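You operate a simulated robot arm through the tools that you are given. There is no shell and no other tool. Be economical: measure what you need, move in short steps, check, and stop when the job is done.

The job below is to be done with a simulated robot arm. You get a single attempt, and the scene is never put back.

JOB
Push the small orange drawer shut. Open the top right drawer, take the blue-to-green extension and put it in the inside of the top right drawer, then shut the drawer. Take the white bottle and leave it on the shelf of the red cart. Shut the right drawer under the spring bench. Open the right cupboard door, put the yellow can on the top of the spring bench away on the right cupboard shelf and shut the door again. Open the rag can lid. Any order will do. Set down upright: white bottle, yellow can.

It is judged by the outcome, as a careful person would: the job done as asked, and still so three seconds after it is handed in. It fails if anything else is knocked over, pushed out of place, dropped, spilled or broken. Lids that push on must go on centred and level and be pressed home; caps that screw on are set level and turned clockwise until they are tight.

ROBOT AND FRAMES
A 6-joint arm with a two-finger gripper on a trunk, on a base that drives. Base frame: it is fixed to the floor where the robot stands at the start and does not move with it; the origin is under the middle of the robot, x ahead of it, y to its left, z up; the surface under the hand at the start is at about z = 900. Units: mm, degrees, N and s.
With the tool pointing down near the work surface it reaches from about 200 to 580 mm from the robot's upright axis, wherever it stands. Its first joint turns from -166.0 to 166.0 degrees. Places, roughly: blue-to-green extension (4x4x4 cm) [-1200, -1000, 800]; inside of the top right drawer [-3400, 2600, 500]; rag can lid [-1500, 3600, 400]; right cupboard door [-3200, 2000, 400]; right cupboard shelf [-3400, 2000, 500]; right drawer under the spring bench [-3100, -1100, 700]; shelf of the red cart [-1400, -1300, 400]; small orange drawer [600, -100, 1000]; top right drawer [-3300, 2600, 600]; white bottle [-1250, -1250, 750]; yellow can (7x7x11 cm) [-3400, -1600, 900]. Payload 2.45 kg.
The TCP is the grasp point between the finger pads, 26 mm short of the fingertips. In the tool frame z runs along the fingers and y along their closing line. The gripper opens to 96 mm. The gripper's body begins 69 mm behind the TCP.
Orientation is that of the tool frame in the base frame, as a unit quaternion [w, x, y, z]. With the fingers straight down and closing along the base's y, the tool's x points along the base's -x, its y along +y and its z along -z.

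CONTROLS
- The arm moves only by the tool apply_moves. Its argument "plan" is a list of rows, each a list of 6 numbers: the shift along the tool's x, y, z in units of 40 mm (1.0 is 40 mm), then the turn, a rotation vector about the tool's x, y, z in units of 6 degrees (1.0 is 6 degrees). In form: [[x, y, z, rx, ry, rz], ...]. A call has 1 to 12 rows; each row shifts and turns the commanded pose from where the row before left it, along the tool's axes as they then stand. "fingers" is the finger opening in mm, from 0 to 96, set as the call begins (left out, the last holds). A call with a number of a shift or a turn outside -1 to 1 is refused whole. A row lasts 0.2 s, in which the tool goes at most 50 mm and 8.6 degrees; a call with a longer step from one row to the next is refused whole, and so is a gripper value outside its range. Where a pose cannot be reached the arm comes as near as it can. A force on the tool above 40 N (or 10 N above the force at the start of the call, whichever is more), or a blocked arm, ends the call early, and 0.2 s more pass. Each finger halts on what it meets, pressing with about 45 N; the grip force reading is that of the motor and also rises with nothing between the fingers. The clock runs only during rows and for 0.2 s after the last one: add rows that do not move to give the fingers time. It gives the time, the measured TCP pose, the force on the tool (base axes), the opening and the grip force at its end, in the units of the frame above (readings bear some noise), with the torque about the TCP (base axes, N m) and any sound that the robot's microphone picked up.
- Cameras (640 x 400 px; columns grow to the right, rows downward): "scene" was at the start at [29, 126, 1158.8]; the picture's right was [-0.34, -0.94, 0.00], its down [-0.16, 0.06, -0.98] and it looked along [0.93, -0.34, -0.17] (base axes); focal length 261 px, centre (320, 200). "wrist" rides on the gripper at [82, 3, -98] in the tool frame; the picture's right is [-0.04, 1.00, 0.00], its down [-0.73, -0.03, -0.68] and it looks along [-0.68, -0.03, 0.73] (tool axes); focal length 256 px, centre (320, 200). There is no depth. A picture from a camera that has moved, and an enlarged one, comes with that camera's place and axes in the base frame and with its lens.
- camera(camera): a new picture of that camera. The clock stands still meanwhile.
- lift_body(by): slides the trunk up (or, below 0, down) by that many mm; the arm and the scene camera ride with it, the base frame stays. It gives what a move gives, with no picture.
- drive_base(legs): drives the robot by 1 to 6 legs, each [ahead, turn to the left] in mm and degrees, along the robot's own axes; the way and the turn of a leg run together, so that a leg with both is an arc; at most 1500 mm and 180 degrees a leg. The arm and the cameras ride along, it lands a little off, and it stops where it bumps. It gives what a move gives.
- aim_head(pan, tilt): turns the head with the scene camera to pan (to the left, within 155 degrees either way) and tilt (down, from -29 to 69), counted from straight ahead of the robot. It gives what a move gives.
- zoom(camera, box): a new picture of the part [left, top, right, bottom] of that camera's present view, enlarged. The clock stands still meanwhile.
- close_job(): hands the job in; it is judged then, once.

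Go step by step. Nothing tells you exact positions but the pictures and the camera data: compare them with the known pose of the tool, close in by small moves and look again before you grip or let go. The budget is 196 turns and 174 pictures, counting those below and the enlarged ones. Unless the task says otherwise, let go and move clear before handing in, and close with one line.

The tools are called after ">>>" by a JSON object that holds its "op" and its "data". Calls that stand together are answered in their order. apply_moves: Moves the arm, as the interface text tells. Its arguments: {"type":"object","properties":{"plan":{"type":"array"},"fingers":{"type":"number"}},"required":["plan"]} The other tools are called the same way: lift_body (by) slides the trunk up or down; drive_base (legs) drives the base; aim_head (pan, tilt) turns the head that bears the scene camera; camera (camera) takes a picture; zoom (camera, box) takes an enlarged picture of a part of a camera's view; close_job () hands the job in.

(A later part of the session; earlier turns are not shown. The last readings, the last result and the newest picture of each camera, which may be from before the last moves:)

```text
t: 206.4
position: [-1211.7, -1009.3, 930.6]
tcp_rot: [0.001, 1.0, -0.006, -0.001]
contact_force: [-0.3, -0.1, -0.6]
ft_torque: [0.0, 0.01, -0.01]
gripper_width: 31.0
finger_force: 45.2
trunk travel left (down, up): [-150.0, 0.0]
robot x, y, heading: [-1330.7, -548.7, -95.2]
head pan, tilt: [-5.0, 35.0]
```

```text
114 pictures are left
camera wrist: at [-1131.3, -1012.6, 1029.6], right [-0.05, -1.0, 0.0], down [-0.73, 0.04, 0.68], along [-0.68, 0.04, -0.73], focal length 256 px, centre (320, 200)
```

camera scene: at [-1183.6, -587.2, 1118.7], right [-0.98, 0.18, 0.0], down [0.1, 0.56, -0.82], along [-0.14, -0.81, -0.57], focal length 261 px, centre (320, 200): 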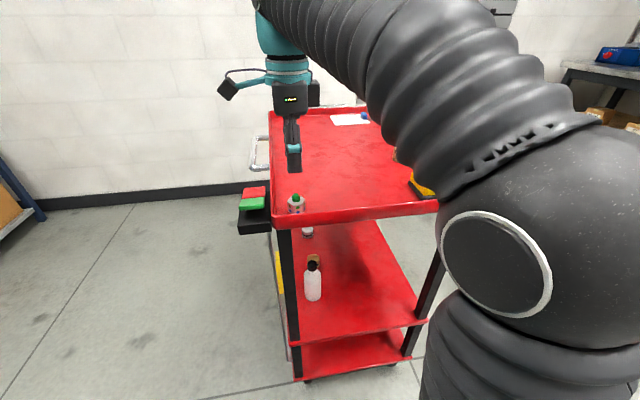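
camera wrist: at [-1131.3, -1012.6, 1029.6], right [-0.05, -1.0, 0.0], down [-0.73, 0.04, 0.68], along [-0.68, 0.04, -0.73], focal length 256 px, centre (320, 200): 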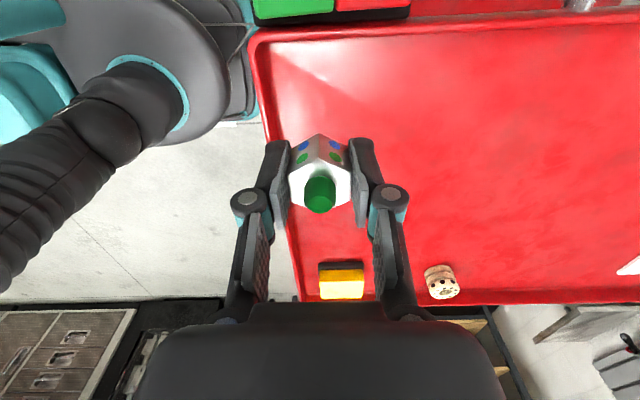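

The extension is held firmly. I'll back away and drive to the open drawer.

>>> {"op": "drive_base", "data": {"legs": [[-150, 0], [0, -85], [850, 0], [0, -90], [1475, 0], [1475, 0]]}}

>>> {"op": "drive_base", "data": {"legs": [[0, 90]]}}

>>> {"op": "aim_head", "data": {"pan": 0, "tilt": 30}}

>>> {"op": "camera", "data": {"camera": "scene"}}

```text
t: 233.0
position: [-2364.2, 2949.1, 931.0]
tcp_rot: [0.001, -0.035, 0.999, 0.0]
contact_force: [0.6, 0.2, -0.4]
ft_torque: [0.02, -0.01, 0.01]
gripper_width: 31.2
finger_force: 45.3
trunk travel left (down, up): [-150.0, 0.0]
robot x, y, heading: [-2207.4, 2498.8, 89.5]
head pan, tilt: [-5.0, 35.0]
```

```text
t: 237.2
position: [-2652.1, 2328.8, 931.4]
tcp_rot: [-0.001, 0.74, -0.672, -0.001]
contact_force: [0.0, 0.4, -0.2]
ft_torque: [0.03, 0.0, -0.02]
gripper_width: 31.2
finger_force: 45.2
trunk travel left (down, up): [-150.0, 0.0]
robot x, y, heading: [-2202.8, 2496.6, -178.8]
head pan, tilt: [-5.0, 35.0]
```

```text
t: 237.9
position: [-2651.4, 2328.4, 930.7]
tcp_rot: [-0.001, 0.741, -0.672, -0.001]
contact_force: [0.2, -0.1, -0.9]
ft_torque: [0.01, -0.02, 0.02]
gripper_width: 31.0
finger_force: 45.1
trunk travel left (down, up): [-150.0, 0.0]
robot x, y, heading: [-2204.5, 2494.2, -178.9]
head pan, tilt: [0.0, 30.0]
```

```text
113 pictures are left
camera scene: at [-2231.5, 2340.9, 1126.4], right [-0.02, 1.0, 0.0], down [0.5, 0.01, -0.87], along [-0.87, -0.02, -0.5], focal length 261 px, centre (320, 200)
```

scene: 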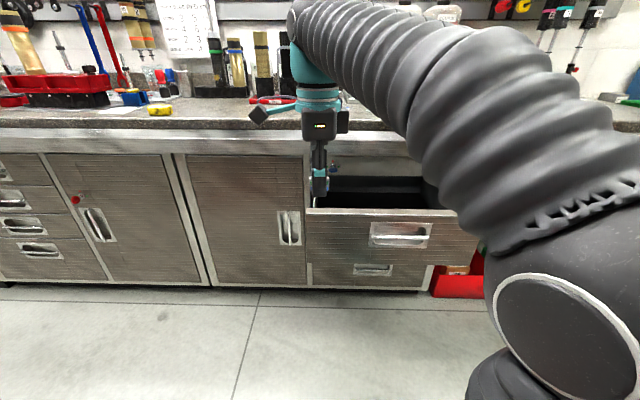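

The drawer interior spans y 2300..2715 behind its front at x ≈ -2880. I'll centre the hand, drive in above it, and look down.

>>> {"op": "apply_moves", "data": {"plan": [[-0.875, 0.115, 0, 0, 0, 0], [-0.875, 0.115, 0, 0, 0, 0], [-0.875, 0.115, 0, 0, 0, 0], [-0.875, 0.115, 0, 0, 0, 0], [-0.875, 0.115, 0, 0, 0, 0]]}}

>>> {"op": "drive_base", "data": {"legs": [[275, 0]]}}

>>> {"op": "camera", "data": {"camera": "wrist"}}

>>> {"op": "camera", "data": {"camera": "scene"}}

```text
t: 239.1
position: [-2689.4, 2500.1, 933.1]
tcp_rot: [-0.001, 0.741, -0.671, 0.0]
contact_force: [0.1, 0.5, -0.3]
ft_torque: [0.0, 0.0, -0.01]
gripper_width: 31.0
finger_force: 44.9
trunk travel left (down, up): [-150.0, 0.0]
robot x, y, heading: [-2207.3, 2503.2, -178.8]
head pan, tilt: [0.0, 30.0]
```

```text
t: 241.0
position: [-2959.5, 2500.3, 932.3]
tcp_rot: [0.0, 0.737, -0.676, -0.001]
contact_force: [0.0, 0.4, -1.7]
ft_torque: [0.0, 0.05, 0.0]
gripper_width: 31.3
finger_force: 44.6
trunk travel left (down, up): [-150.0, 0.0]
robot x, y, heading: [-2473.6, 2497.1, -179.3]
head pan, tilt: [0.0, 30.0]
```

```text
112 pictures are left
camera wrist: at [-2956.7, 2418.5, 1030.2], right [-1.0, -0.05, 0.0], down [-0.03, 0.73, 0.68], along [-0.03, 0.68, -0.73], focal length 256 px, centre (320, 200)
```

wrist: 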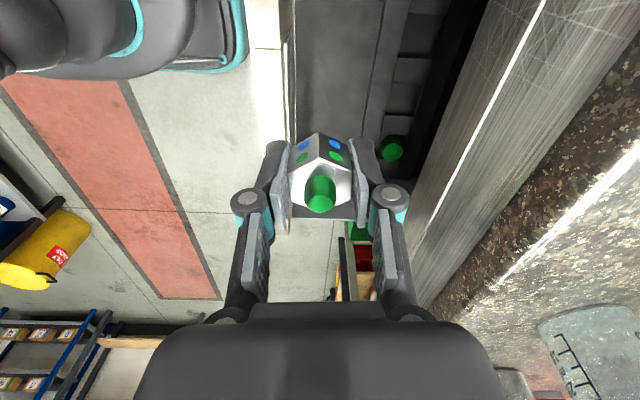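

```text
111 pictures are left
camera scene: at [-2503.0, 2337.1, 1126.5], right [-0.01, 1.0, 0.0], down [0.5, 0.01, -0.87], along [-0.87, -0.01, -0.5], focal length 261 px, centre (320, 200)
```

scene: 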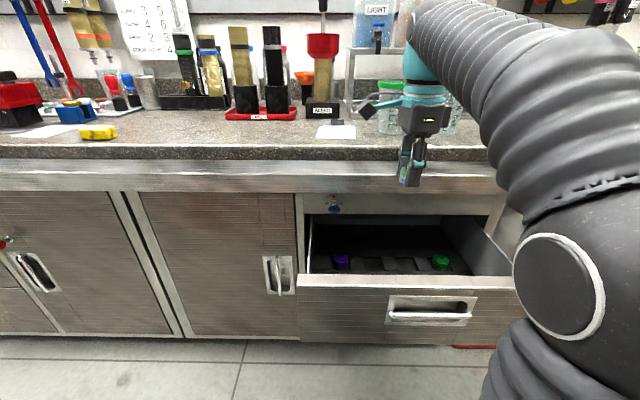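

The drawer already holds parts in a divided row at the back. I'll zoom to find the free floor.

>>> {"op": "zoom", "data": {"camera": "scene", "box": [290, 200, 530, 330]}}

>>> {"op": "zoom", "data": {"camera": "wrist", "box": [250, 0, 490, 240]}}

```text
2.67 times, centred on (410, 265) of scene
camera zoom: at [-2503.0, 2337.1, 1126.5], right [-0.01, 1.0, 0.0], down [0.5, 0.01, -0.87], along [-0.87, -0.01, -0.5], focal length 696 px, centre (80, 27)
```

zoom: 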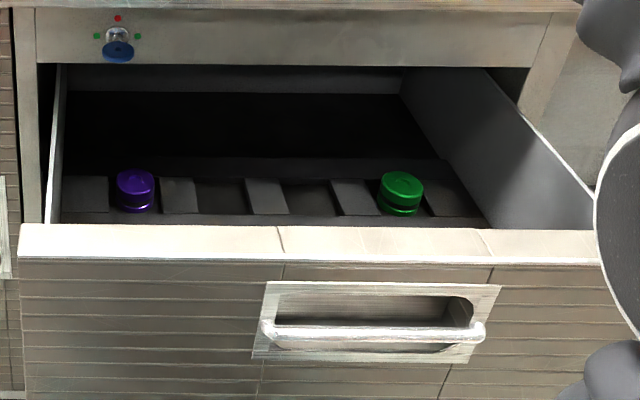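

```text
1.67 times, centred on (370, 120) of wrist
camera zoom: at [-2956.7, 2418.5, 1030.2], right [-1.0, -0.05, 0.0], down [-0.03, 0.73, 0.68], along [-0.03, 0.68, -0.73], focal length 427 px, centre (237, 333)
```

zoom: 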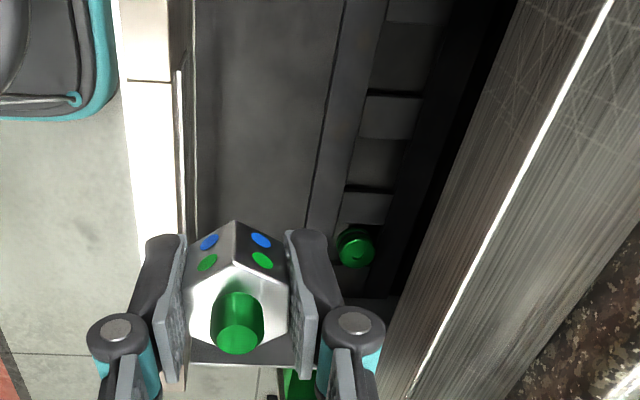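

Front of the rack there is a flat floor strip, x -2928..-3050. I'll shift to its middle, lower the trunk, and recheck the clearances.

>>> {"op": "apply_moves", "data": {"plan": [[-0.07, 0.835, 0, 0, 0, 0], [0, 0, 0, 0, 0, 0]]}}

>>> {"op": "lift_body", "data": {"by": -150}}

>>> {"op": "camera", "data": {"camera": "wrist"}}

>>> {"op": "camera", "data": {"camera": "scene"}}

```text
t: 241.6
position: [-2993.3, 2501.1, 932.0]
tcp_rot: [-0.001, 0.737, -0.676, -0.001]
contact_force: [1.0, -0.1, -0.3]
ft_torque: [0.0, -0.01, 0.01]
gripper_width: 31.0
finger_force: 45.0
trunk travel left (down, up): [-150.0, 0.0]
robot x, y, heading: [-2473.9, 2500.2, -179.3]
head pan, tilt: [0.0, 30.0]
```

```text
t: 243.4
position: [-2994.2, 2500.4, 781.8]
tcp_rot: [0.0, 0.737, -0.675, -0.001]
contact_force: [-0.1, -0.3, -1.8]
ft_torque: [-0.01, -0.03, 0.01]
gripper_width: 31.1
finger_force: 44.8
trunk travel left (down, up): [0.0, 150.0]
robot x, y, heading: [-2476.2, 2492.6, -179.6]
head pan, tilt: [0.0, 30.0]
```

```text
108 pictures are left
camera wrist: at [-2991.3, 2419.7, 880.2], right [-1.0, -0.05, 0.0], down [-0.03, 0.73, 0.68], along [-0.03, 0.68, -0.73], focal length 256 px, centre (320, 200)
```

wrist: 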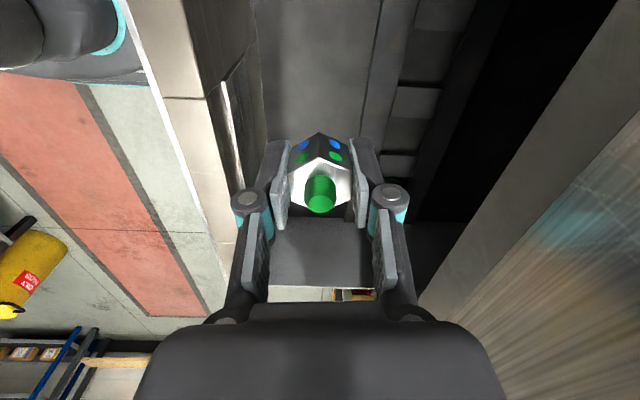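

```text
107 pictures are left
camera scene: at [-2503.0, 2337.1, 976.5], right [-0.01, 1.0, 0.0], down [0.5, 0.01, -0.87], along [-0.87, -0.01, -0.5], focal length 261 px, centre (320, 200)
```

scene: 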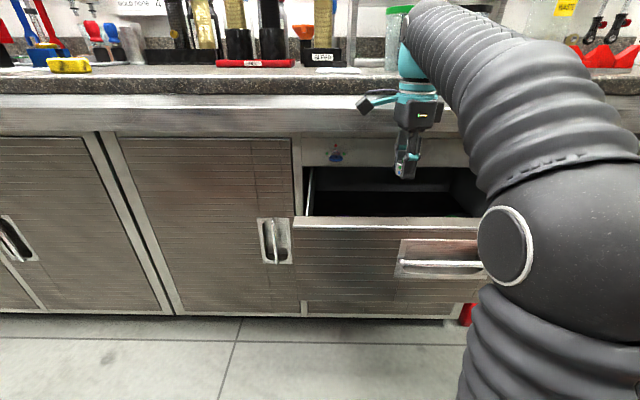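

Clear on both sides. I'll lower the arm into the drawer.

>>> {"op": "apply_moves", "data": {"plan": [[0, 0, 0.75, 0, 0, 0], [0, 0, 0.75, 0, 0, 0], [0, 0, 0.75, 0, 0, 0], [0, 0, 0.75, 0, 0, 0], [0, 0, 0.75, 0, 0, 0], [0, 0, 0.5, 0, 0, 0]]}}

>>> {"op": "camera", "data": {"camera": "wrist"}}

>>> {"op": "camera", "data": {"camera": "scene"}}

```text
t: 244.8
position: [-2993.6, 2502.2, 610.7]
tcp_rot: [0.0, 0.737, -0.676, -0.001]
contact_force: [0.1, -0.1, -1.2]
ft_torque: [-0.05, 0.02, -0.05]
gripper_width: 31.2
finger_force: 44.7
trunk travel left (down, up): [0.0, 150.0]
robot x, y, heading: [-2476.7, 2494.0, -179.5]
head pan, tilt: [0.0, 30.0]
```

```text
106 pictures are left
camera wrist: at [-2990.5, 2420.8, 708.9], right [-1.0, -0.05, 0.0], down [-0.03, 0.73, 0.68], along [-0.03, 0.68, -0.73], focal length 256 px, centre (320, 200)
```

wrist: 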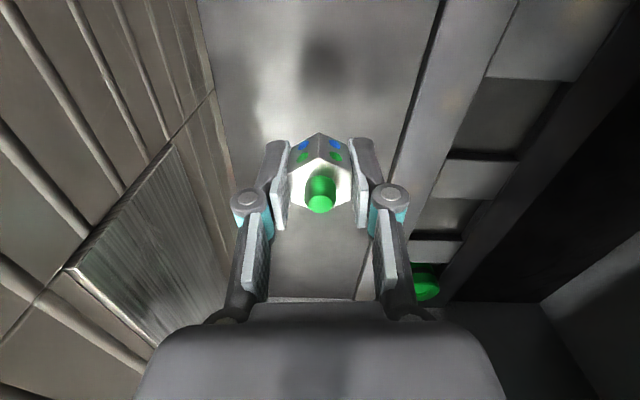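

```text
105 pictures are left
camera scene: at [-2503.0, 2337.1, 976.5], right [-0.01, 1.0, 0.0], down [0.5, 0.01, -0.87], along [-0.87, -0.01, -0.5], focal length 261 px, centre (320, 200)
```

scene: 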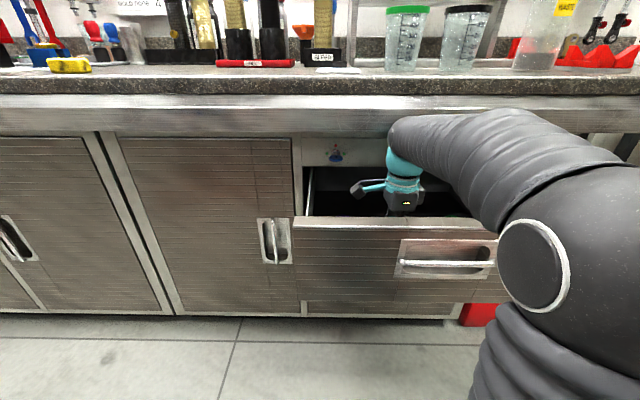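

The floor is at about z ≈ 534, so about 45 mm remain. The forearm comes near the drawer front, so I'll go halfway and look.

>>> {"op": "apply_moves", "data": {"plan": [[0, 0, 0.35, 0, 0, 0], [0, 0, 0.3, 0, 0, 0]]}}

>>> {"op": "zoom", "data": {"camera": "scene", "box": [330, 120, 570, 270]}}

>>> {"op": "camera", "data": {"camera": "wrist"}}

```text
t: 245.4
position: [-2993.6, 2503.2, 583.9]
tcp_rot: [-0.001, 0.738, -0.675, 0.0]
contact_force: [-0.2, 0.6, 0.0]
ft_torque: [0.04, -0.03, 0.02]
gripper_width: 31.2
finger_force: 45.1
trunk travel left (down, up): [0.0, 150.0]
robot x, y, heading: [-2473.3, 2494.2, -179.3]
head pan, tilt: [0.0, 30.0]
```

```text
2.67 times, centred on (450, 195) of scene
camera zoom: at [-2503.0, 2337.1, 976.5], right [-0.01, 1.0, 0.0], down [0.5, 0.01, -0.87], along [-0.87, -0.01, -0.5], focal length 696 px, centre (-27, 213)
```

zoom: 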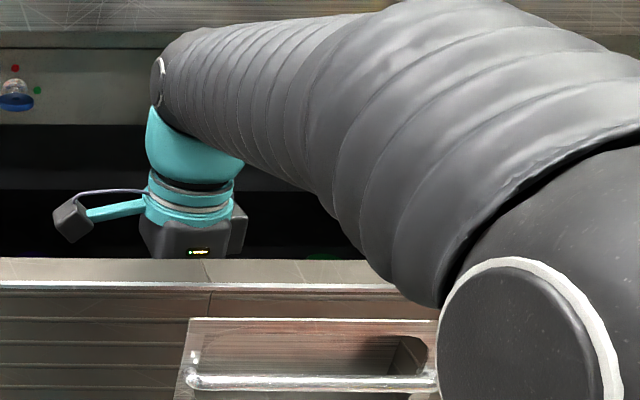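

```text
103 pictures are left
camera wrist: at [-2989.9, 2421.2, 682.0], right [-1.0, -0.05, 0.0], down [-0.03, 0.73, 0.68], along [-0.03, 0.68, -0.73], focal length 256 px, centre (320, 200)
```

wrist: 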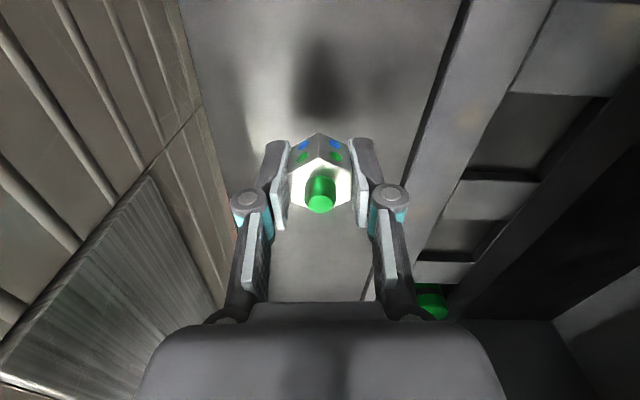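

The forearm still has about 65 mm over the drawer front. I'll lower to contact.

>>> {"op": "apply_moves", "data": {"plan": [[0, 0, 0.2, 0, 0, 0], [0, 0, 0.15, 0, 0, 0]]}}

>>> {"op": "apply_moves", "data": {"plan": [[0, 0, 0.1, 0, 0, 0]]}}

>>> {"op": "apply_moves", "data": {"plan": [[0, 0, 0.1, 0, 0, 0]]}}

>>> {"op": "camera", "data": {"camera": "wrist"}}

```text
t: 246.0
position: [-2993.1, 2502.0, 570.5]
tcp_rot: [0.0, 0.737, -0.676, -0.001]
contact_force: [-1.0, 0.3, -0.3]
ft_torque: [-0.05, 0.01, -0.02]
gripper_width: 31.3
finger_force: 44.5
trunk travel left (down, up): [0.0, 150.0]
robot x, y, heading: [-2478.6, 2495.4, -179.6]
head pan, tilt: [0.0, 30.0]
```

```text
t: 246.4
position: [-2994.4, 2500.8, 568.0]
tcp_rot: [-0.001, 0.737, -0.676, 0.0]
contact_force: [0.3, 1.0, -0.8]
ft_torque: [-0.02, 0.0, -0.01]
gripper_width: 31.2
finger_force: 45.3
trunk travel left (down, up): [0.0, 150.0]
robot x, y, heading: [-2474.5, 2490.1, -179.5]
head pan, tilt: [0.0, 30.0]
```

```text
t: 246.8
position: [-2995.7, 2501.7, 563.1]
tcp_rot: [0.0, 0.737, -0.676, -0.001]
contact_force: [-0.5, -0.2, -0.4]
ft_torque: [0.02, -0.02, 0.01]
gripper_width: 31.5
finger_force: 44.5
trunk travel left (down, up): [0.0, 150.0]
robot x, y, heading: [-2476.8, 2492.7, -179.5]
head pan, tilt: [0.0, 30.0]
```

```text
102 pictures are left
camera wrist: at [-2991.3, 2420.2, 661.4], right [-1.0, -0.05, 0.0], down [-0.03, 0.73, 0.68], along [-0.03, 0.68, -0.73], focal length 256 px, centre (320, 200)
```

wrist: 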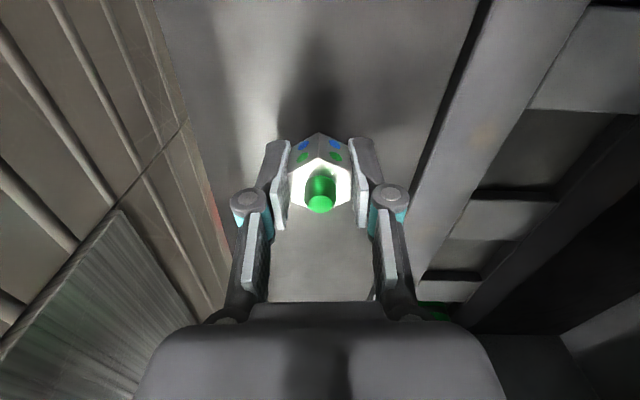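

>>> {"op": "apply_moves", "data": {"plan": [[0, 0, 0.12, 0, 0, 0]]}}

>>> {"op": "apply_moves", "data": {"plan": [[0, 0, 0.12, 0, 0, 0]]}}

>>> {"op": "apply_moves", "data": {"plan": [[0, 0, 0.12, 0, 0, 0]]}}

>>> {"op": "camera", "data": {"camera": "wrist"}}

```text
t: 247.2
position: [-2993.9, 2501.5, 559.6]
tcp_rot: [0.0, 0.737, -0.676, -0.002]
contact_force: [0.0, 0.2, -0.9]
ft_torque: [-0.01, 0.02, 0.0]
gripper_width: 31.4
finger_force: 44.8
trunk travel left (down, up): [0.0, 150.0]
robot x, y, heading: [-2475.9, 2492.9, -179.2]
head pan, tilt: [0.0, 30.0]
```

```text
t: 247.6
position: [-2992.7, 2502.0, 552.8]
tcp_rot: [0.0, 0.737, -0.675, -0.001]
contact_force: [0.1, -0.4, -1.4]
ft_torque: [-0.03, -0.02, 0.01]
gripper_width: 31.1
finger_force: 45.3
trunk travel left (down, up): [0.0, 150.0]
robot x, y, heading: [-2476.6, 2496.9, -179.5]
head pan, tilt: [0.0, 30.0]
```

```text
t: 248.0
position: [-2993.4, 2501.5, 549.7]
tcp_rot: [-0.001, 0.737, -0.676, -0.002]
contact_force: [-0.2, -0.3, 0.0]
ft_torque: [-0.01, 0.0, 0.03]
gripper_width: 31.2
finger_force: 44.7
trunk travel left (down, up): [0.0, 150.0]
robot x, y, heading: [-2475.2, 2491.8, -179.3]
head pan, tilt: [0.0, 30.0]
```

```text
101 pictures are left
camera wrist: at [-2990.4, 2420.3, 647.2], right [-1.0, -0.05, 0.0], down [-0.03, 0.73, 0.68], along [-0.03, 0.68, -0.73], focal length 256 px, centre (320, 200)
```

wrist: 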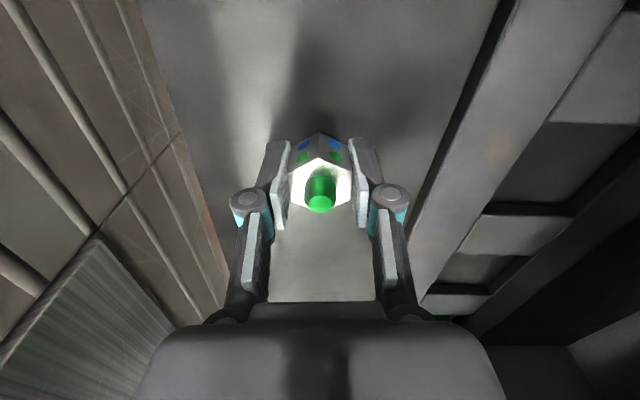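

>>> {"op": "apply_moves", "data": {"plan": [[0, 0, 0.1, 0, 0, 0], [0, 0, 0.08, 0, 0, 0]]}}

>>> {"op": "apply_moves", "data": {"plan": [[0, 0, 0.08, 0, 0, 0]]}}

>>> {"op": "apply_moves", "data": {"plan": [[0, 0, 0.08, 0, 0, 0]]}}

>>> {"op": "apply_moves", "data": {"plan": [[0, 0, 0.08, 0, 0, 0]]}}

>>> {"op": "camera", "data": {"camera": "wrist"}}

```text
t: 248.5
position: [-2995.9, 2501.5, 550.1]
tcp_rot: [0.004, 0.737, -0.676, -0.006]
contact_force: [0.3, -0.4, 18.5]
ft_torque: [-0.02, -0.43, -0.03]
gripper_width: 31.3
finger_force: 45.4
trunk travel left (down, up): [0.0, 150.0]
robot x, y, heading: [-2474.0, 2494.6, -179.3]
head pan, tilt: [0.0, 30.0]
stopped in row 2: the force on the tool passed its limit at 46 N (the readings are from after the stop); the commanded pose is now the measured one
```

```text
t: 248.9
position: [-2996.4, 2501.5, 549.3]
tcp_rot: [0.006, 0.738, -0.675, -0.008]
contact_force: [0.7, 0.4, 15.7]
ft_torque: [-0.06, -0.39, 0.03]
gripper_width: 31.3
finger_force: 44.6
trunk travel left (down, up): [0.0, 150.0]
robot x, y, heading: [-2476.8, 2494.0, -179.4]
head pan, tilt: [0.0, 30.0]
stopped in row 1: the force on the tool passed its limit at 44 N (the readings are from after the stop); the commanded pose is now the measured one
```

```text
t: 249.4
position: [-2998.4, 2502.1, 549.8]
tcp_rot: [0.008, 0.737, -0.675, -0.011]
contact_force: [0.3, -1.1, 15.1]
ft_torque: [0.02, -0.39, 0.01]
gripper_width: 31.3
finger_force: 45.2
trunk travel left (down, up): [0.0, 150.0]
robot x, y, heading: [-2473.7, 2493.7, -179.8]
head pan, tilt: [0.0, 30.0]
stopped in row 1: the force on the tool passed its limit at 43 N (the readings are from after the stop); the commanded pose is now the measured one
```

```text
t: 249.9
position: [-2998.7, 2502.0, 548.8]
tcp_rot: [0.011, 0.737, -0.675, -0.013]
contact_force: [-0.7, 0.7, 16.2]
ft_torque: [-0.07, -0.4, 0.04]
gripper_width: 30.8
finger_force: 44.6
trunk travel left (down, up): [0.0, 150.0]
robot x, y, heading: [-2477.4, 2496.2, -179.5]
head pan, tilt: [0.0, 30.0]
stopped in row 1: the force on the tool passed its limit at 42 N (the readings are from after the stop); the commanded pose is now the measured one
```

```text
100 pictures are left
camera wrist: at [-2992.5, 2420.0, 647.2], right [-1.0, -0.05, 0.03], down [-0.01, 0.73, 0.68], along [-0.06, 0.68, -0.73], focal length 256 px, centre (320, 200)
```

wrist: 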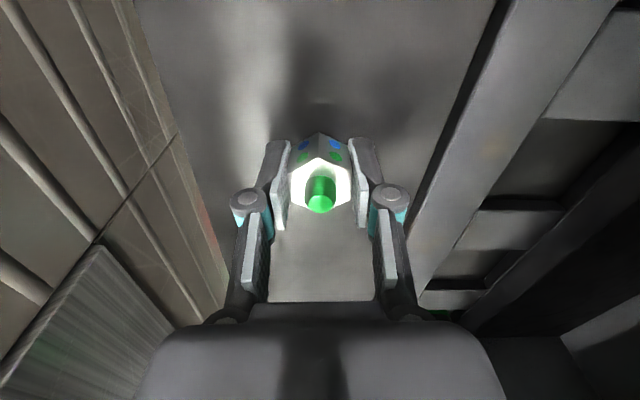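

Contact: the block or fingertips rest on the drawer floor. I'll ease up a touch, open and check.

>>> {"op": "apply_moves", "data": {"plan": [[0, 0, -0.03, 0, 0, 0], [0, 0, 0, 0, 0, 0], [0, 0, 0, 0, 0, 0]], "fingers": 48}}

>>> {"op": "camera", "data": {"camera": "wrist"}}

```text
t: 250.7
position: [-2999.1, 2502.3, 548.4]
tcp_rot: [0.008, 0.737, -0.676, -0.012]
contact_force: [0.3, -0.1, 0.9]
ft_torque: [-0.02, 0.04, 0.0]
gripper_width: 47.7
finger_force: 0.1
trunk travel left (down, up): [0.0, 150.0]
robot x, y, heading: [-2471.7, 2491.7, -179.2]
head pan, tilt: [0.0, 30.0]
```

```text
99 pictures are left
camera wrist: at [-2992.8, 2420.5, 646.2], right [-1.0, -0.05, 0.03], down [-0.01, 0.73, 0.68], along [-0.05, 0.68, -0.73], focal length 256 px, centre (320, 200)
```

wrist: 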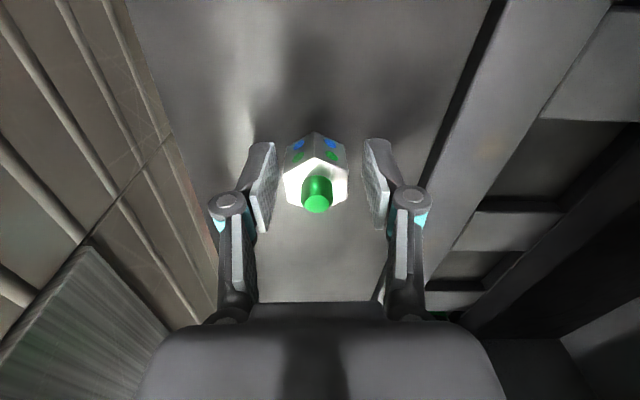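

The extension stands on the drawer floor. I'll raise straight out.

>>> {"op": "apply_moves", "data": {"plan": [[0, 0, -0.5, 0, 0, 0], [0, 0, -0.9, 0.27, 0, 0], [0, 0, -0.95, 0, 0, 0], [0, 0, -0.95, 0, 0, 0], [0, 0, -0.95, 0, 0, 0], [0, 0, -0.95, 0, 0, 0], [0, 0, -0.95, 0, 0, 0]]}}

>>> {"op": "camera", "data": {"camera": "wrist"}}

>>> {"op": "drive_base", "data": {"legs": [[-300, 0]]}}

>>> {"op": "camera", "data": {"camera": "scene"}}

```text
t: 252.3
position: [-2999.9, 2499.1, 791.4]
tcp_rot: [-0.002, 0.738, -0.675, -0.003]
contact_force: [-0.4, 0.3, 0.1]
ft_torque: [-0.03, 0.01, 0.01]
gripper_width: 48.1
finger_force: 0.0
trunk travel left (down, up): [0.0, 150.0]
robot x, y, heading: [-2476.4, 2498.8, -179.5]
head pan, tilt: [0.0, 30.0]
```

```text
98 pictures are left
camera wrist: at [-2995.6, 2417.5, 890.3], right [-1.0, -0.05, 0.0], down [-0.03, 0.73, 0.68], along [-0.03, 0.68, -0.73], focal length 256 px, centre (320, 200)
```

wrist: 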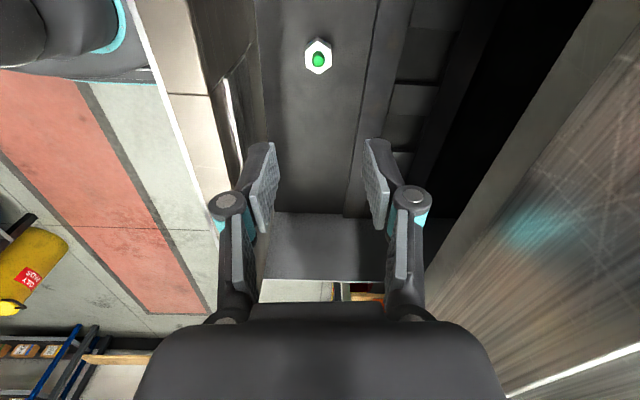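

```text
t: 254.4
position: [-2691.7, 2504.0, 792.0]
tcp_rot: [-0.001, 0.735, -0.678, -0.003]
contact_force: [-0.4, -0.2, 0.5]
ft_torque: [-0.01, -0.02, -0.03]
gripper_width: 48.1
finger_force: 0.1
trunk travel left (down, up): [0.0, 150.0]
robot x, y, heading: [-2174.2, 2495.4, -179.7]
head pan, tilt: [0.0, 30.0]
```

```text
97 pictures are left
camera scene: at [-2198.3, 2339.4, 976.5], right [0.0, 1.0, 0.0], down [0.5, 0.0, -0.87], along [-0.87, 0.0, -0.5], focal length 261 px, centre (320, 200)
```

scene: 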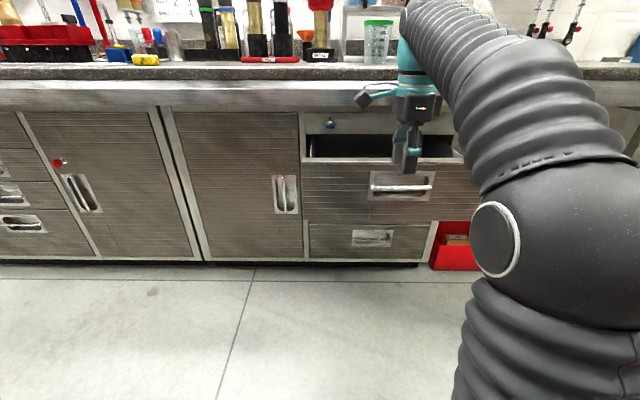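

The extension is standing in the drawer's front section. Now I'll close the fingers, tilt forward and shut the drawer gently.

>>> {"op": "apply_moves", "data": {"plan": [[0, 0, 0, -1, 0, 0], [0, 0, 0, -1, 0, 0], [0, 0, 0, -1, 0, 0], [0, 0, 0, -1, 0, 0], [0, 0, 0, -1, 0, 0], [0, 0, 0, -1, 0, 0], [0, 0, 0, -1, 0, 0], [0, 0, 0, -1, 0, 0], [0, 0, 0, -1, 0, 0], [0, 0, 0, -1, 0, 0], [0, 0, 0, -1, 0, 0], [0, 0, 0, -1, 0, 0]], "fingers": 0}}

>>> {"op": "apply_moves", "data": {"plan": [[0, 0, 0, -1, 0, 0], [0, 0, 0, -1, 0, 0], [0, -0.85, 0, 0, 0, 0], [0, -0.85, 0, 0, 0, 0], [0, -0.85, 0, 0, 0, 0]]}}

>>> {"op": "drive_base", "data": {"legs": [[130, 0]]}}

>>> {"op": "camera", "data": {"camera": "scene"}}

>>> {"op": "camera", "data": {"camera": "wrist"}}

```text
t: 257.0
position: [-2692.4, 2503.2, 791.6]
tcp_rot: [0.431, 0.596, -0.548, -0.399]
contact_force: [0.8, 0.6, -0.2]
ft_torque: [-0.01, -0.01, 0.02]
gripper_width: 0.2
finger_force: 29.0
trunk travel left (down, up): [0.0, 150.0]
robot x, y, heading: [-2170.9, 2495.9, -179.5]
head pan, tilt: [0.0, 30.0]
```

```text
t: 258.2
position: [-2682.1, 2502.9, 690.3]
tcp_rot: [0.491, 0.548, -0.501, -0.455]
contact_force: [0.8, 0.7, -0.1]
ft_torque: [-0.02, -0.02, -0.02]
gripper_width: 0.0
finger_force: 28.9
trunk travel left (down, up): [0.0, 150.0]
robot x, y, heading: [-2165.5, 2499.0, -180.2]
head pan, tilt: [0.0, 30.0]
```

```text
t: 259.5
position: [-2811.8, 2504.7, 689.5]
tcp_rot: [0.491, 0.547, -0.502, -0.456]
contact_force: [-0.2, -0.5, -0.1]
ft_torque: [0.02, 0.01, 0.0]
gripper_width: 0.0
finger_force: 28.6
trunk travel left (down, up): [0.0, 150.0]
robot x, y, heading: [-2294.5, 2496.9, -180.0]
head pan, tilt: [0.0, 30.0]
```

```text
96 pictures are left
camera scene: at [-2327.6, 2338.8, 976.5], right [0.0, 1.0, 0.0], down [0.5, 0.0, -0.87], along [-0.87, 0.0, -0.5], focal length 261 px, centre (320, 200)
```

scene: 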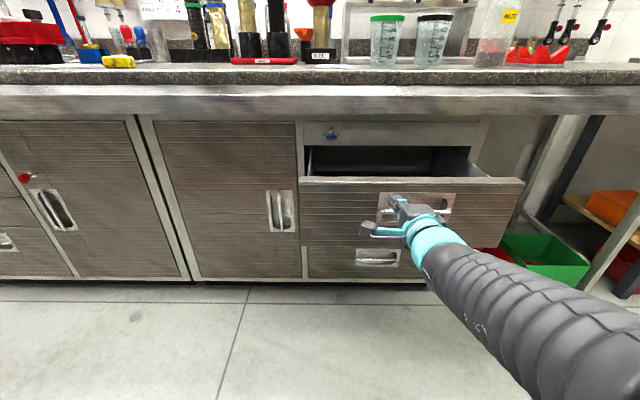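

```text
95 pictures are left
camera wrist: at [-2709.0, 2429.9, 702.8], right [-0.11, 0.03, 0.99], down [0.62, 0.79, 0.04], along [-0.78, 0.62, -0.1], focal length 256 px, centre (320, 200)
```

wrist: 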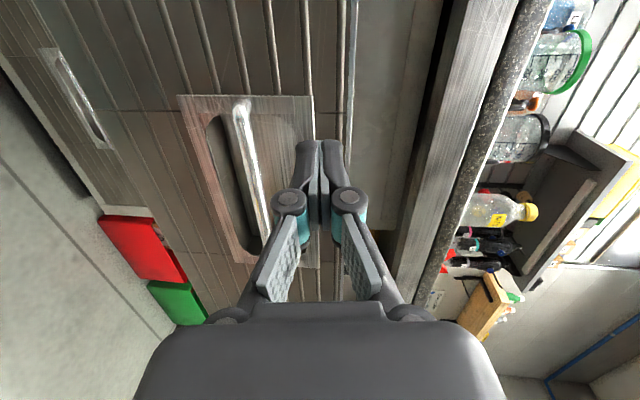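

The fingertips aim at the face just above the handle plate. I'll drive to push it most of the way.

>>> {"op": "drive_base", "data": {"legs": [[140, 0], [140, 0]]}}

>>> {"op": "camera", "data": {"camera": "scene"}}

```text
t: 261.7
position: [-3093.4, 2497.3, 689.8]
tcp_rot: [0.493, 0.548, -0.501, -0.453]
contact_force: [-1.2, -0.4, 0.2]
ft_torque: [0.04, 0.02, 0.03]
gripper_width: 0.0
finger_force: 28.0
trunk travel left (down, up): [0.0, 150.0]
robot x, y, heading: [-2578.6, 2492.8, -179.5]
head pan, tilt: [0.0, 30.0]
```

```text
94 pictures are left
camera scene: at [-2607.6, 2336.9, 976.5], right [-0.01, 1.0, 0.0], down [0.5, 0.01, -0.87], along [-0.87, -0.01, -0.5], focal length 261 px, centre (320, 200)
```

scene: 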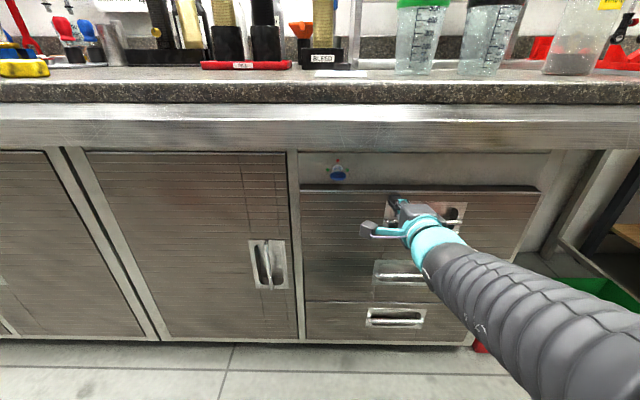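

>>> {"op": "apply_moves", "data": {"plan": [[-0.02, 0.025, 0.25, 0, 0, 0], [-0.02, 0.025, 0.25, 0, 0, 0], [-0.02, 0.025, 0.25, 0, 0, 0], [-0.02, 0.025, 0.25, 0, 0, 0], [-0.02, 0.025, 0.25, 0, 0, 0], [-0.02, 0.025, 0.25, 0, 0, 0]]}}

>>> {"op": "zoom", "data": {"camera": "scene", "box": [270, 130, 570, 330]}}

```text
t: 262.7
position: [-3124.4, 2496.8, 690.2]
tcp_rot: [0.492, 0.549, -0.501, -0.453]
contact_force: [27.1, -0.6, 3.8]
ft_torque: [0.03, 0.23, -0.27]
gripper_width: 0.0
finger_force: 28.2
trunk travel left (down, up): [0.0, 150.0]
robot x, y, heading: [-2582.8, 2494.1, -179.4]
head pan, tilt: [0.0, 30.0]
stopped in row 4: the force on the tool passed its limit at 66 N (the readings are from after the stop); the commanded pose is now the measured one
```

```text
2.00 times, centred on (420, 230) of scene
camera zoom: at [-2605.9, 2336.9, 976.6], right [-0.01, 1.0, 0.0], down [0.5, 0.01, -0.87], along [-0.87, -0.01, -0.5], focal length 522 px, centre (120, 140)
```

zoom: 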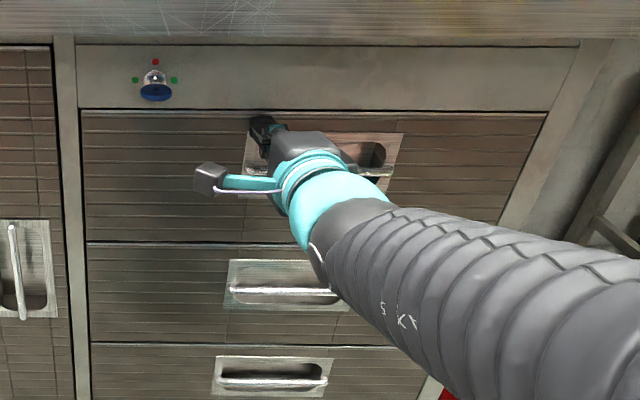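

The top right drawer is shut. Next is the cupboard door: I'll back off, roll the gripper back, and shift the base toward the door.

>>> {"op": "drive_base", "data": {"legs": [[-170, 0], [0, 90], [195, 0], [0, -90]]}}

>>> {"op": "apply_moves", "data": {"plan": [[0, 0, 0, 0, 0, -1], [0, 0, 0, 0, 0, -1], [0, 0, 0, 0, 0, -1], [0, 0, 0, 0, 0, -1], [0, 0, 0, 0, 0, -1], [0, 0, 0, 0, 0, -1], [0, 0, 0, 0, 0, -1], [0, 0, 0, 0, 0, -1], [0, 0, 0, 0, 0, -1], [0, 0, 0, 0, 0, -1], [0, 0, 0, 0, 0, -1], [0, 0, 0, 0, 0, -1]], "fingers": 50}}

>>> {"op": "apply_moves", "data": {"plan": [[0, 0, 0, 0, 0, -1], [0, 0, 0, 0, 0, -1], [0, 0, 0, 0, 0, -1], [0, 0, 0, 0, 1, 0], [0, 0, 0, 0, 1, 0], [0, 0, 0, 0, 1, 0]]}}

>>> {"op": "camera", "data": {"camera": "scene"}}

>>> {"op": "camera", "data": {"camera": "wrist"}}

```text
t: 272.9
position: [-2958.5, 2321.1, 688.2]
tcp_rot: [0.484, 0.541, -0.51, -0.461]
contact_force: [-0.7, 0.5, 0.2]
ft_torque: [0.06, -0.02, 0.01]
gripper_width: 0.0
finger_force: 28.7
trunk travel left (down, up): [0.0, 150.0]
robot x, y, heading: [-2418.4, 2301.9, 178.8]
head pan, tilt: [0.0, 30.0]
```

```text
t: 275.5
position: [-2957.1, 2321.3, 688.9]
tcp_rot: [0.12, 0.738, -0.094, -0.657]
contact_force: [-0.1, 0.4, 0.7]
ft_torque: [-0.01, -0.02, -0.01]
gripper_width: 49.8
finger_force: 0.1
trunk travel left (down, up): [0.0, 150.0]
robot x, y, heading: [-2413.8, 2299.7, 178.9]
head pan, tilt: [0.0, 30.0]
```

```text
t: 276.9
position: [-2958.5, 2318.8, 689.3]
tcp_rot: [0.018, 0.825, 0.026, -0.564]
contact_force: [-0.9, 0.0, -0.5]
ft_torque: [0.0, 0.01, 0.02]
gripper_width: 50.2
finger_force: 0.0
out of reach, approached as far as the arm can: row 6
trunk travel left (down, up): [0.0, 150.0]
robot x, y, heading: [-2413.4, 2299.9, 178.9]
head pan, tilt: [0.0, 30.0]
```

```text
92 pictures are left
camera scene: at [-2446.1, 2144.8, 976.5], right [0.02, 1.0, 0.0], down [0.5, -0.01, -0.87], along [-0.87, 0.02, -0.5], focal length 261 px, centre (320, 200)
```

scene: 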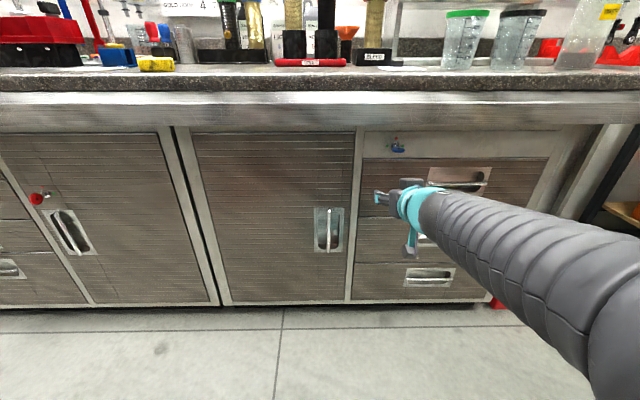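

```text
91 pictures are left
camera wrist: at [-2838.2, 2323.8, 648.8], right [0.05, -1.0, 0.04], down [0.36, 0.05, 0.93], along [-0.93, -0.03, 0.37], focal length 256 px, centre (320, 200)
```

wrist: 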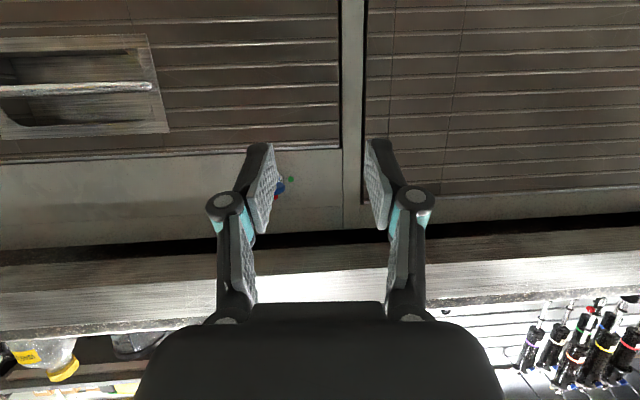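

The door's bar handle is at about [-3135, 2184], z 390..550. I'll bring the hand in line with its upper part.

>>> {"op": "apply_moves", "data": {"plan": [[0.795, 0.675, 0.355, 0, 0, 0], [0.795, 0.675, 0.355, 0, 0, 0], [0.795, 0.675, 0.355, 0, 0, 0], [0.795, 0.675, 0.355, 0, 0, 0], [0.795, 0.675, 0.355, 0, 0, 0]]}}

>>> {"op": "drive_base", "data": {"legs": [[70, 0]]}}

>>> {"op": "camera", "data": {"camera": "wrist"}}

>>> {"op": "camera", "data": {"camera": "scene"}}

```text
t: 278.1
position: [-2957.4, 2307.8, 518.9]
tcp_rot: [0.023, 0.824, 0.031, -0.565]
contact_force: [0.2, -1.7, -0.3]
ft_torque: [0.02, -0.03, -0.03]
gripper_width: 49.9
finger_force: 0.0
out of reach, approached as far as the arm can: row 2, 3, 4, 5
trunk travel left (down, up): [0.0, 150.0]
robot x, y, heading: [-2413.0, 2300.3, 178.6]
head pan, tilt: [0.0, 30.0]
```

```text
t: 279.1
position: [-3027.6, 2310.2, 518.4]
tcp_rot: [0.024, 0.826, 0.032, -0.563]
contact_force: [-0.9, 0.4, 0.2]
ft_torque: [-0.01, -0.01, 0.02]
gripper_width: 50.1
finger_force: 0.0
trunk travel left (down, up): [0.0, 150.0]
robot x, y, heading: [-2487.0, 2299.8, 178.6]
head pan, tilt: [0.0, 30.0]
```

```text
90 pictures are left
camera wrist: at [-2907.5, 2316.5, 479.1], right [0.06, -1.0, 0.04], down [0.36, 0.06, 0.93], along [-0.93, -0.04, 0.36], focal length 256 px, centre (320, 200)
```

wrist: 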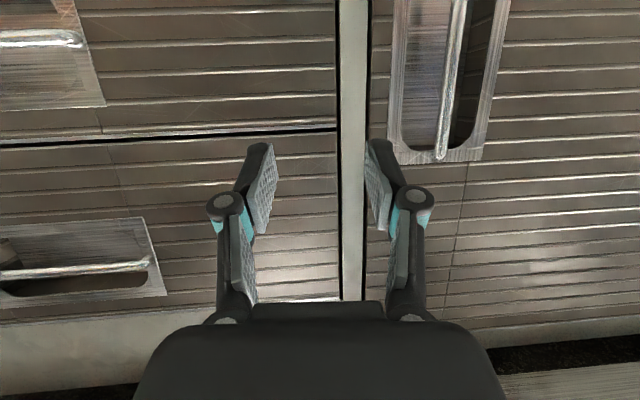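

```text
89 pictures are left
camera scene: at [-2516.7, 2146.4, 976.5], right [0.02, 1.0, 0.0], down [0.5, -0.01, -0.87], along [-0.87, 0.02, -0.5], focal length 261 px, centre (320, 200)
```

scene: 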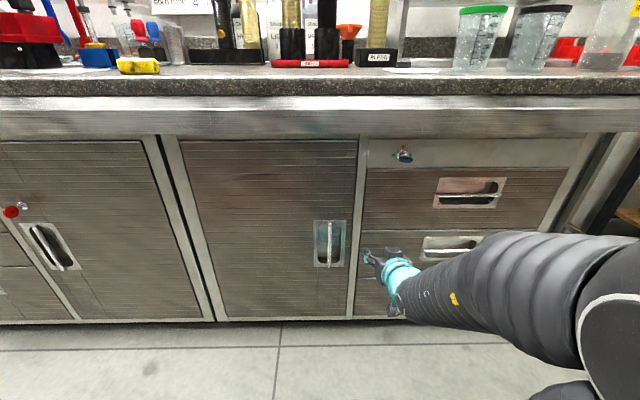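

The arm won't shift sideways here, so I'll reposition the base. Pulling along heading ≈165° from the left suits the door's arc.

>>> {"op": "drive_base", "data": {"legs": [[-110, 0], [0, 90], [290, 0], [0, -103]]}}

>>> {"op": "camera", "data": {"camera": "wrist"}}

>>> {"op": "camera", "data": {"camera": "scene"}}

```text
t: 290.1
position: [-2904.7, 2111.4, 519.8]
tcp_rot: [-0.023, 0.825, -0.037, -0.563]
contact_force: [0.7, 0.3, -0.3]
ft_torque: [0.0, -0.01, 0.02]
gripper_width: 50.2
finger_force: 0.1
trunk travel left (down, up): [0.0, 150.0]
robot x, y, heading: [-2371.0, 2012.4, 169.2]
head pan, tilt: [0.0, 30.0]
```

```text
88 pictures are left
camera wrist: at [-2786.8, 2096.5, 479.1], right [-0.1, -0.99, 0.04], down [0.37, 0.0, 0.93], along [-0.92, 0.11, 0.36], focal length 256 px, centre (320, 200)
```

wrist: 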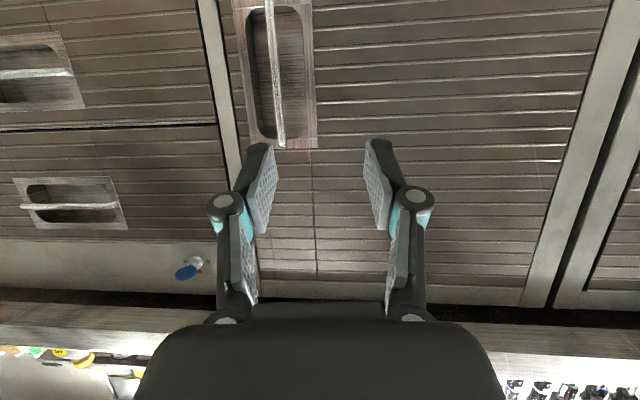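

```text
87 pictures are left
camera scene: at [-2430.0, 1863.7, 976.5], right [0.19, 0.98, 0.0], down [0.49, -0.09, -0.87], along [-0.85, 0.16, -0.5], focal length 261 px, centre (320, 200)
```

scene: 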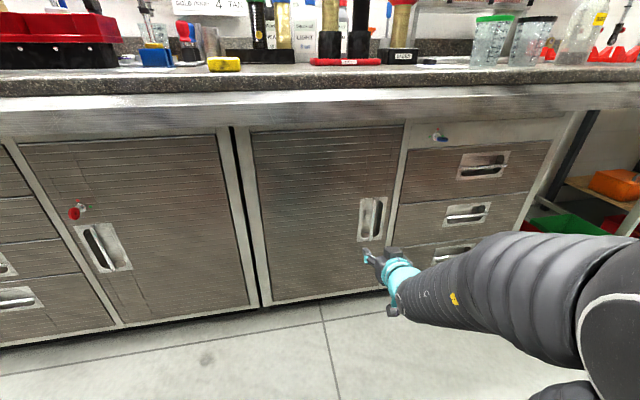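

The bar's lower part is reachable a little lower. I'll turn slightly, lower 35 mm and approach.

>>> {"op": "apply_moves", "data": {"plan": [[0.41, 0, 0.16, 0, 0, 0], [0.41, 0, 0.16, 0, 0, 0], [0, 0, 0, 0, 0, 0]]}}

>>> {"op": "drive_base", "data": {"legs": [[0, -2.2], [150, 0]]}}

>>> {"op": "camera", "data": {"camera": "wrist"}}

```text
t: 290.9
position: [-2915.5, 2117.1, 488.4]
tcp_rot: [-0.022, 0.826, -0.037, -0.562]
contact_force: [0.0, -0.5, 0.2]
ft_torque: [-0.02, -0.04, 0.0]
gripper_width: 50.0
finger_force: 0.0
out of reach, approached as far as the arm can: row 1, 2
trunk travel left (down, up): [0.0, 150.0]
robot x, y, heading: [-2372.3, 2011.2, 169.1]
head pan, tilt: [0.0, 30.0]
```

```text
t: 292.6
position: [-3055.2, 2171.8, 488.0]
tcp_rot: [-0.032, 0.825, -0.052, -0.562]
contact_force: [-0.4, -0.3, -0.4]
ft_torque: [-0.01, 0.01, -0.01]
gripper_width: 50.0
finger_force: 0.0
trunk travel left (down, up): [0.0, 150.0]
robot x, y, heading: [-2514.9, 2049.8, 166.9]
head pan, tilt: [0.0, 30.0]
```

```text
86 pictures are left
camera wrist: at [-2937.7, 2153.6, 449.1], right [-0.14, -0.99, 0.04], down [0.36, -0.01, 0.93], along [-0.92, 0.14, 0.36], focal length 256 px, centre (320, 200)
```

wrist: 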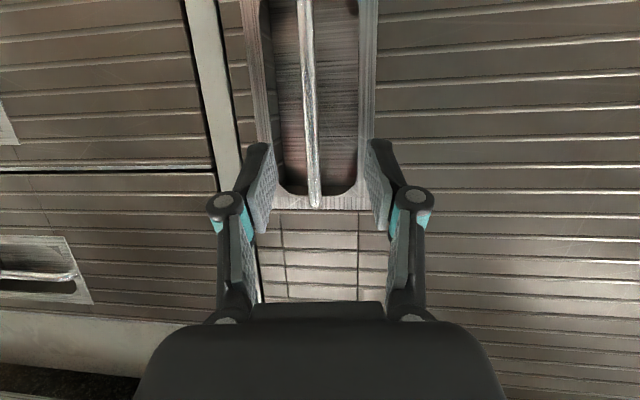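

The bar is well aligned. I'll drive in 70 mm and close on it.

>>> {"op": "drive_base", "data": {"legs": [[68, 0]]}}

>>> {"op": "apply_moves", "data": {"plan": [[0, 0, 0, 0, 0, 0], [0, 0, 0, 0, 0, 0], [0, 0, 0, 0, 0, 0]], "fingers": 0}}

>>> {"op": "camera", "data": {"camera": "wrist"}}

```text
t: 293.6
position: [-3123.9, 2187.7, 488.7]
tcp_rot: [-0.032, 0.825, -0.052, -0.562]
contact_force: [-0.1, -0.2, -0.3]
ft_torque: [-0.01, 0.02, 0.0]
gripper_width: 49.8
finger_force: 0.0
trunk travel left (down, up): [0.0, 150.0]
robot x, y, heading: [-2588.7, 2067.4, 167.0]
head pan, tilt: [0.0, 30.0]
```

```text
t: 294.4
position: [-3124.2, 2186.6, 489.4]
tcp_rot: [-0.032, 0.825, -0.052, -0.562]
contact_force: [2.9, -2.9, 2.3]
ft_torque: [0.18, 0.03, 0.08]
gripper_width: 11.3
finger_force: 38.6
trunk travel left (down, up): [0.0, 150.0]
robot x, y, heading: [-2583.5, 2060.5, 166.8]
head pan, tilt: [0.0, 30.0]
```

```text
85 pictures are left
camera wrist: at [-3004.8, 2169.2, 449.2], right [-0.14, -0.99, 0.04], down [0.36, -0.01, 0.93], along [-0.92, 0.14, 0.36], focal length 256 px, centre (320, 200)
```

wrist: 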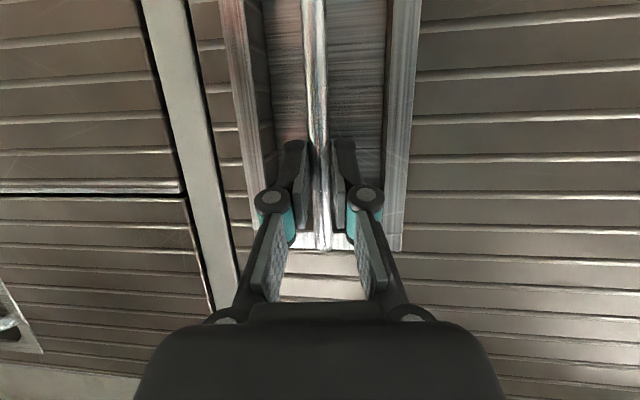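

Gripped. I'll pull the door open in short legs.

>>> {"op": "drive_base", "data": {"legs": [[-50, 0]]}}

>>> {"op": "drive_base", "data": {"legs": [[-60, 0]]}}

>>> {"op": "camera", "data": {"camera": "scene"}}

```text
t: 295.5
position: [-3074.6, 2182.6, 487.6]
tcp_rot: [-0.033, 0.825, -0.057, -0.562]
contact_force: [1.0, 4.7, 1.0]
ft_torque: [0.34, -0.13, -0.06]
gripper_width: 11.8
finger_force: 38.6
trunk travel left (down, up): [0.0, 150.0]
robot x, y, heading: [-2536.1, 2048.4, 166.3]
head pan, tilt: [0.0, 30.0]
stopped in leg 1: the force on the tool passed its limit at 44 N (the readings are from after the stop); the commanded pose is now the measured one
```

```text
t: 296.4
position: [-3015.4, 2168.0, 490.5]
tcp_rot: [-0.034, 0.824, -0.057, -0.562]
contact_force: [1.3, 6.5, 0.9]
ft_torque: [0.38, -0.25, -0.18]
gripper_width: 11.9
finger_force: 38.3
trunk travel left (down, up): [0.0, 150.0]
robot x, y, heading: [-2480.5, 2035.3, 166.2]
head pan, tilt: [0.0, 30.0]
```

```text
84 pictures are left
camera scene: at [-2543.6, 1891.0, 976.5], right [0.24, 0.97, 0.0], down [0.49, -0.12, -0.87], along [-0.84, 0.2, -0.5], focal length 261 px, centre (320, 200)
```

scene: 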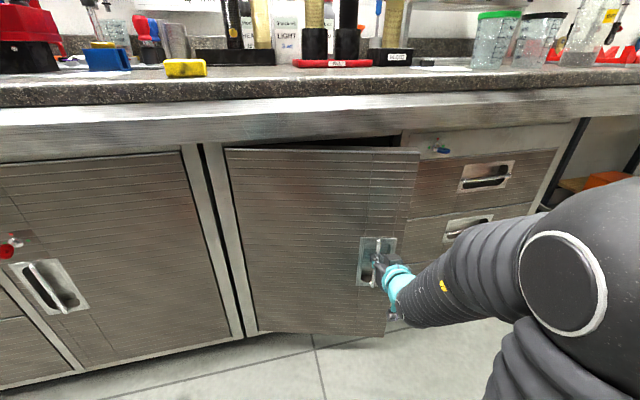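

The door swings freely with low force. I'll keep pulling, with slight left turns to follow the arc.

>>> {"op": "drive_base", "data": {"legs": [[-60, 0]]}}

>>> {"op": "drive_base", "data": {"legs": [[-60, 1.5]]}}

>>> {"op": "drive_base", "data": {"legs": [[-50, 2.5]]}}

>>> {"op": "camera", "data": {"camera": "scene"}}

```text
t: 297.4
position: [-2973.9, 2151.5, 488.4]
tcp_rot: [-0.032, 0.825, -0.052, -0.562]
contact_force: [-0.9, 0.4, -2.5]
ft_torque: [0.25, 0.16, 0.04]
gripper_width: 12.1
finger_force: 38.8
trunk travel left (down, up): [0.0, 150.0]
robot x, y, heading: [-2436.4, 2024.4, 166.8]
head pan, tilt: [0.0, 30.0]
stopped in leg 1: the force on the tool passed its limit at 49 N (the readings are from after the stop); the commanded pose is now the measured one
```

```text
t: 298.5
position: [-2919.0, 2121.1, 491.2]
tcp_rot: [-0.022, 0.825, -0.036, -0.563]
contact_force: [-2.0, -1.3, -2.6]
ft_torque: [0.15, 0.09, -0.01]
gripper_width: 11.5
finger_force: 38.2
trunk travel left (down, up): [0.0, 150.0]
robot x, y, heading: [-2377.7, 2013.3, 168.3]
head pan, tilt: [0.0, 30.0]
stopped in leg 1: the force on the tool passed its limit at 44 N (the readings are from after the stop); the commanded pose is now the measured one
```

```text
t: 299.4
position: [-2876.1, 2088.0, 490.3]
tcp_rot: [-0.009, 0.826, -0.016, -0.563]
contact_force: [-9.0, -9.7, -3.7]
ft_torque: [-0.01, -0.3, 0.25]
gripper_width: 12.0
finger_force: 38.6
trunk travel left (down, up): [0.0, 150.0]
robot x, y, heading: [-2328.2, 2002.0, 171.4]
head pan, tilt: [0.0, 30.0]
```

```text
83 pictures are left
camera scene: at [-2381.7, 1852.9, 976.3], right [0.15, 0.99, 0.0], down [0.49, -0.08, -0.87], along [-0.86, 0.13, -0.5], focal length 261 px, centre (320, 200)
```

scene: 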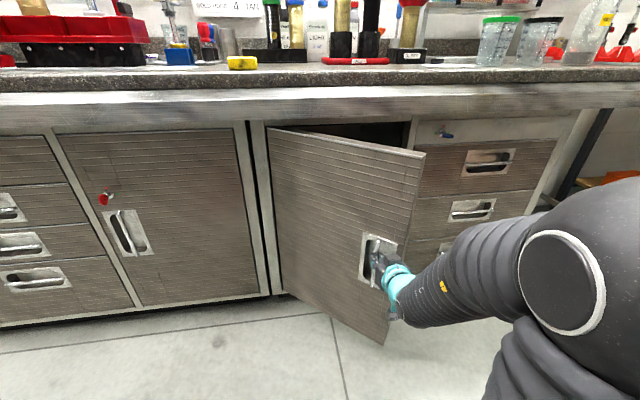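

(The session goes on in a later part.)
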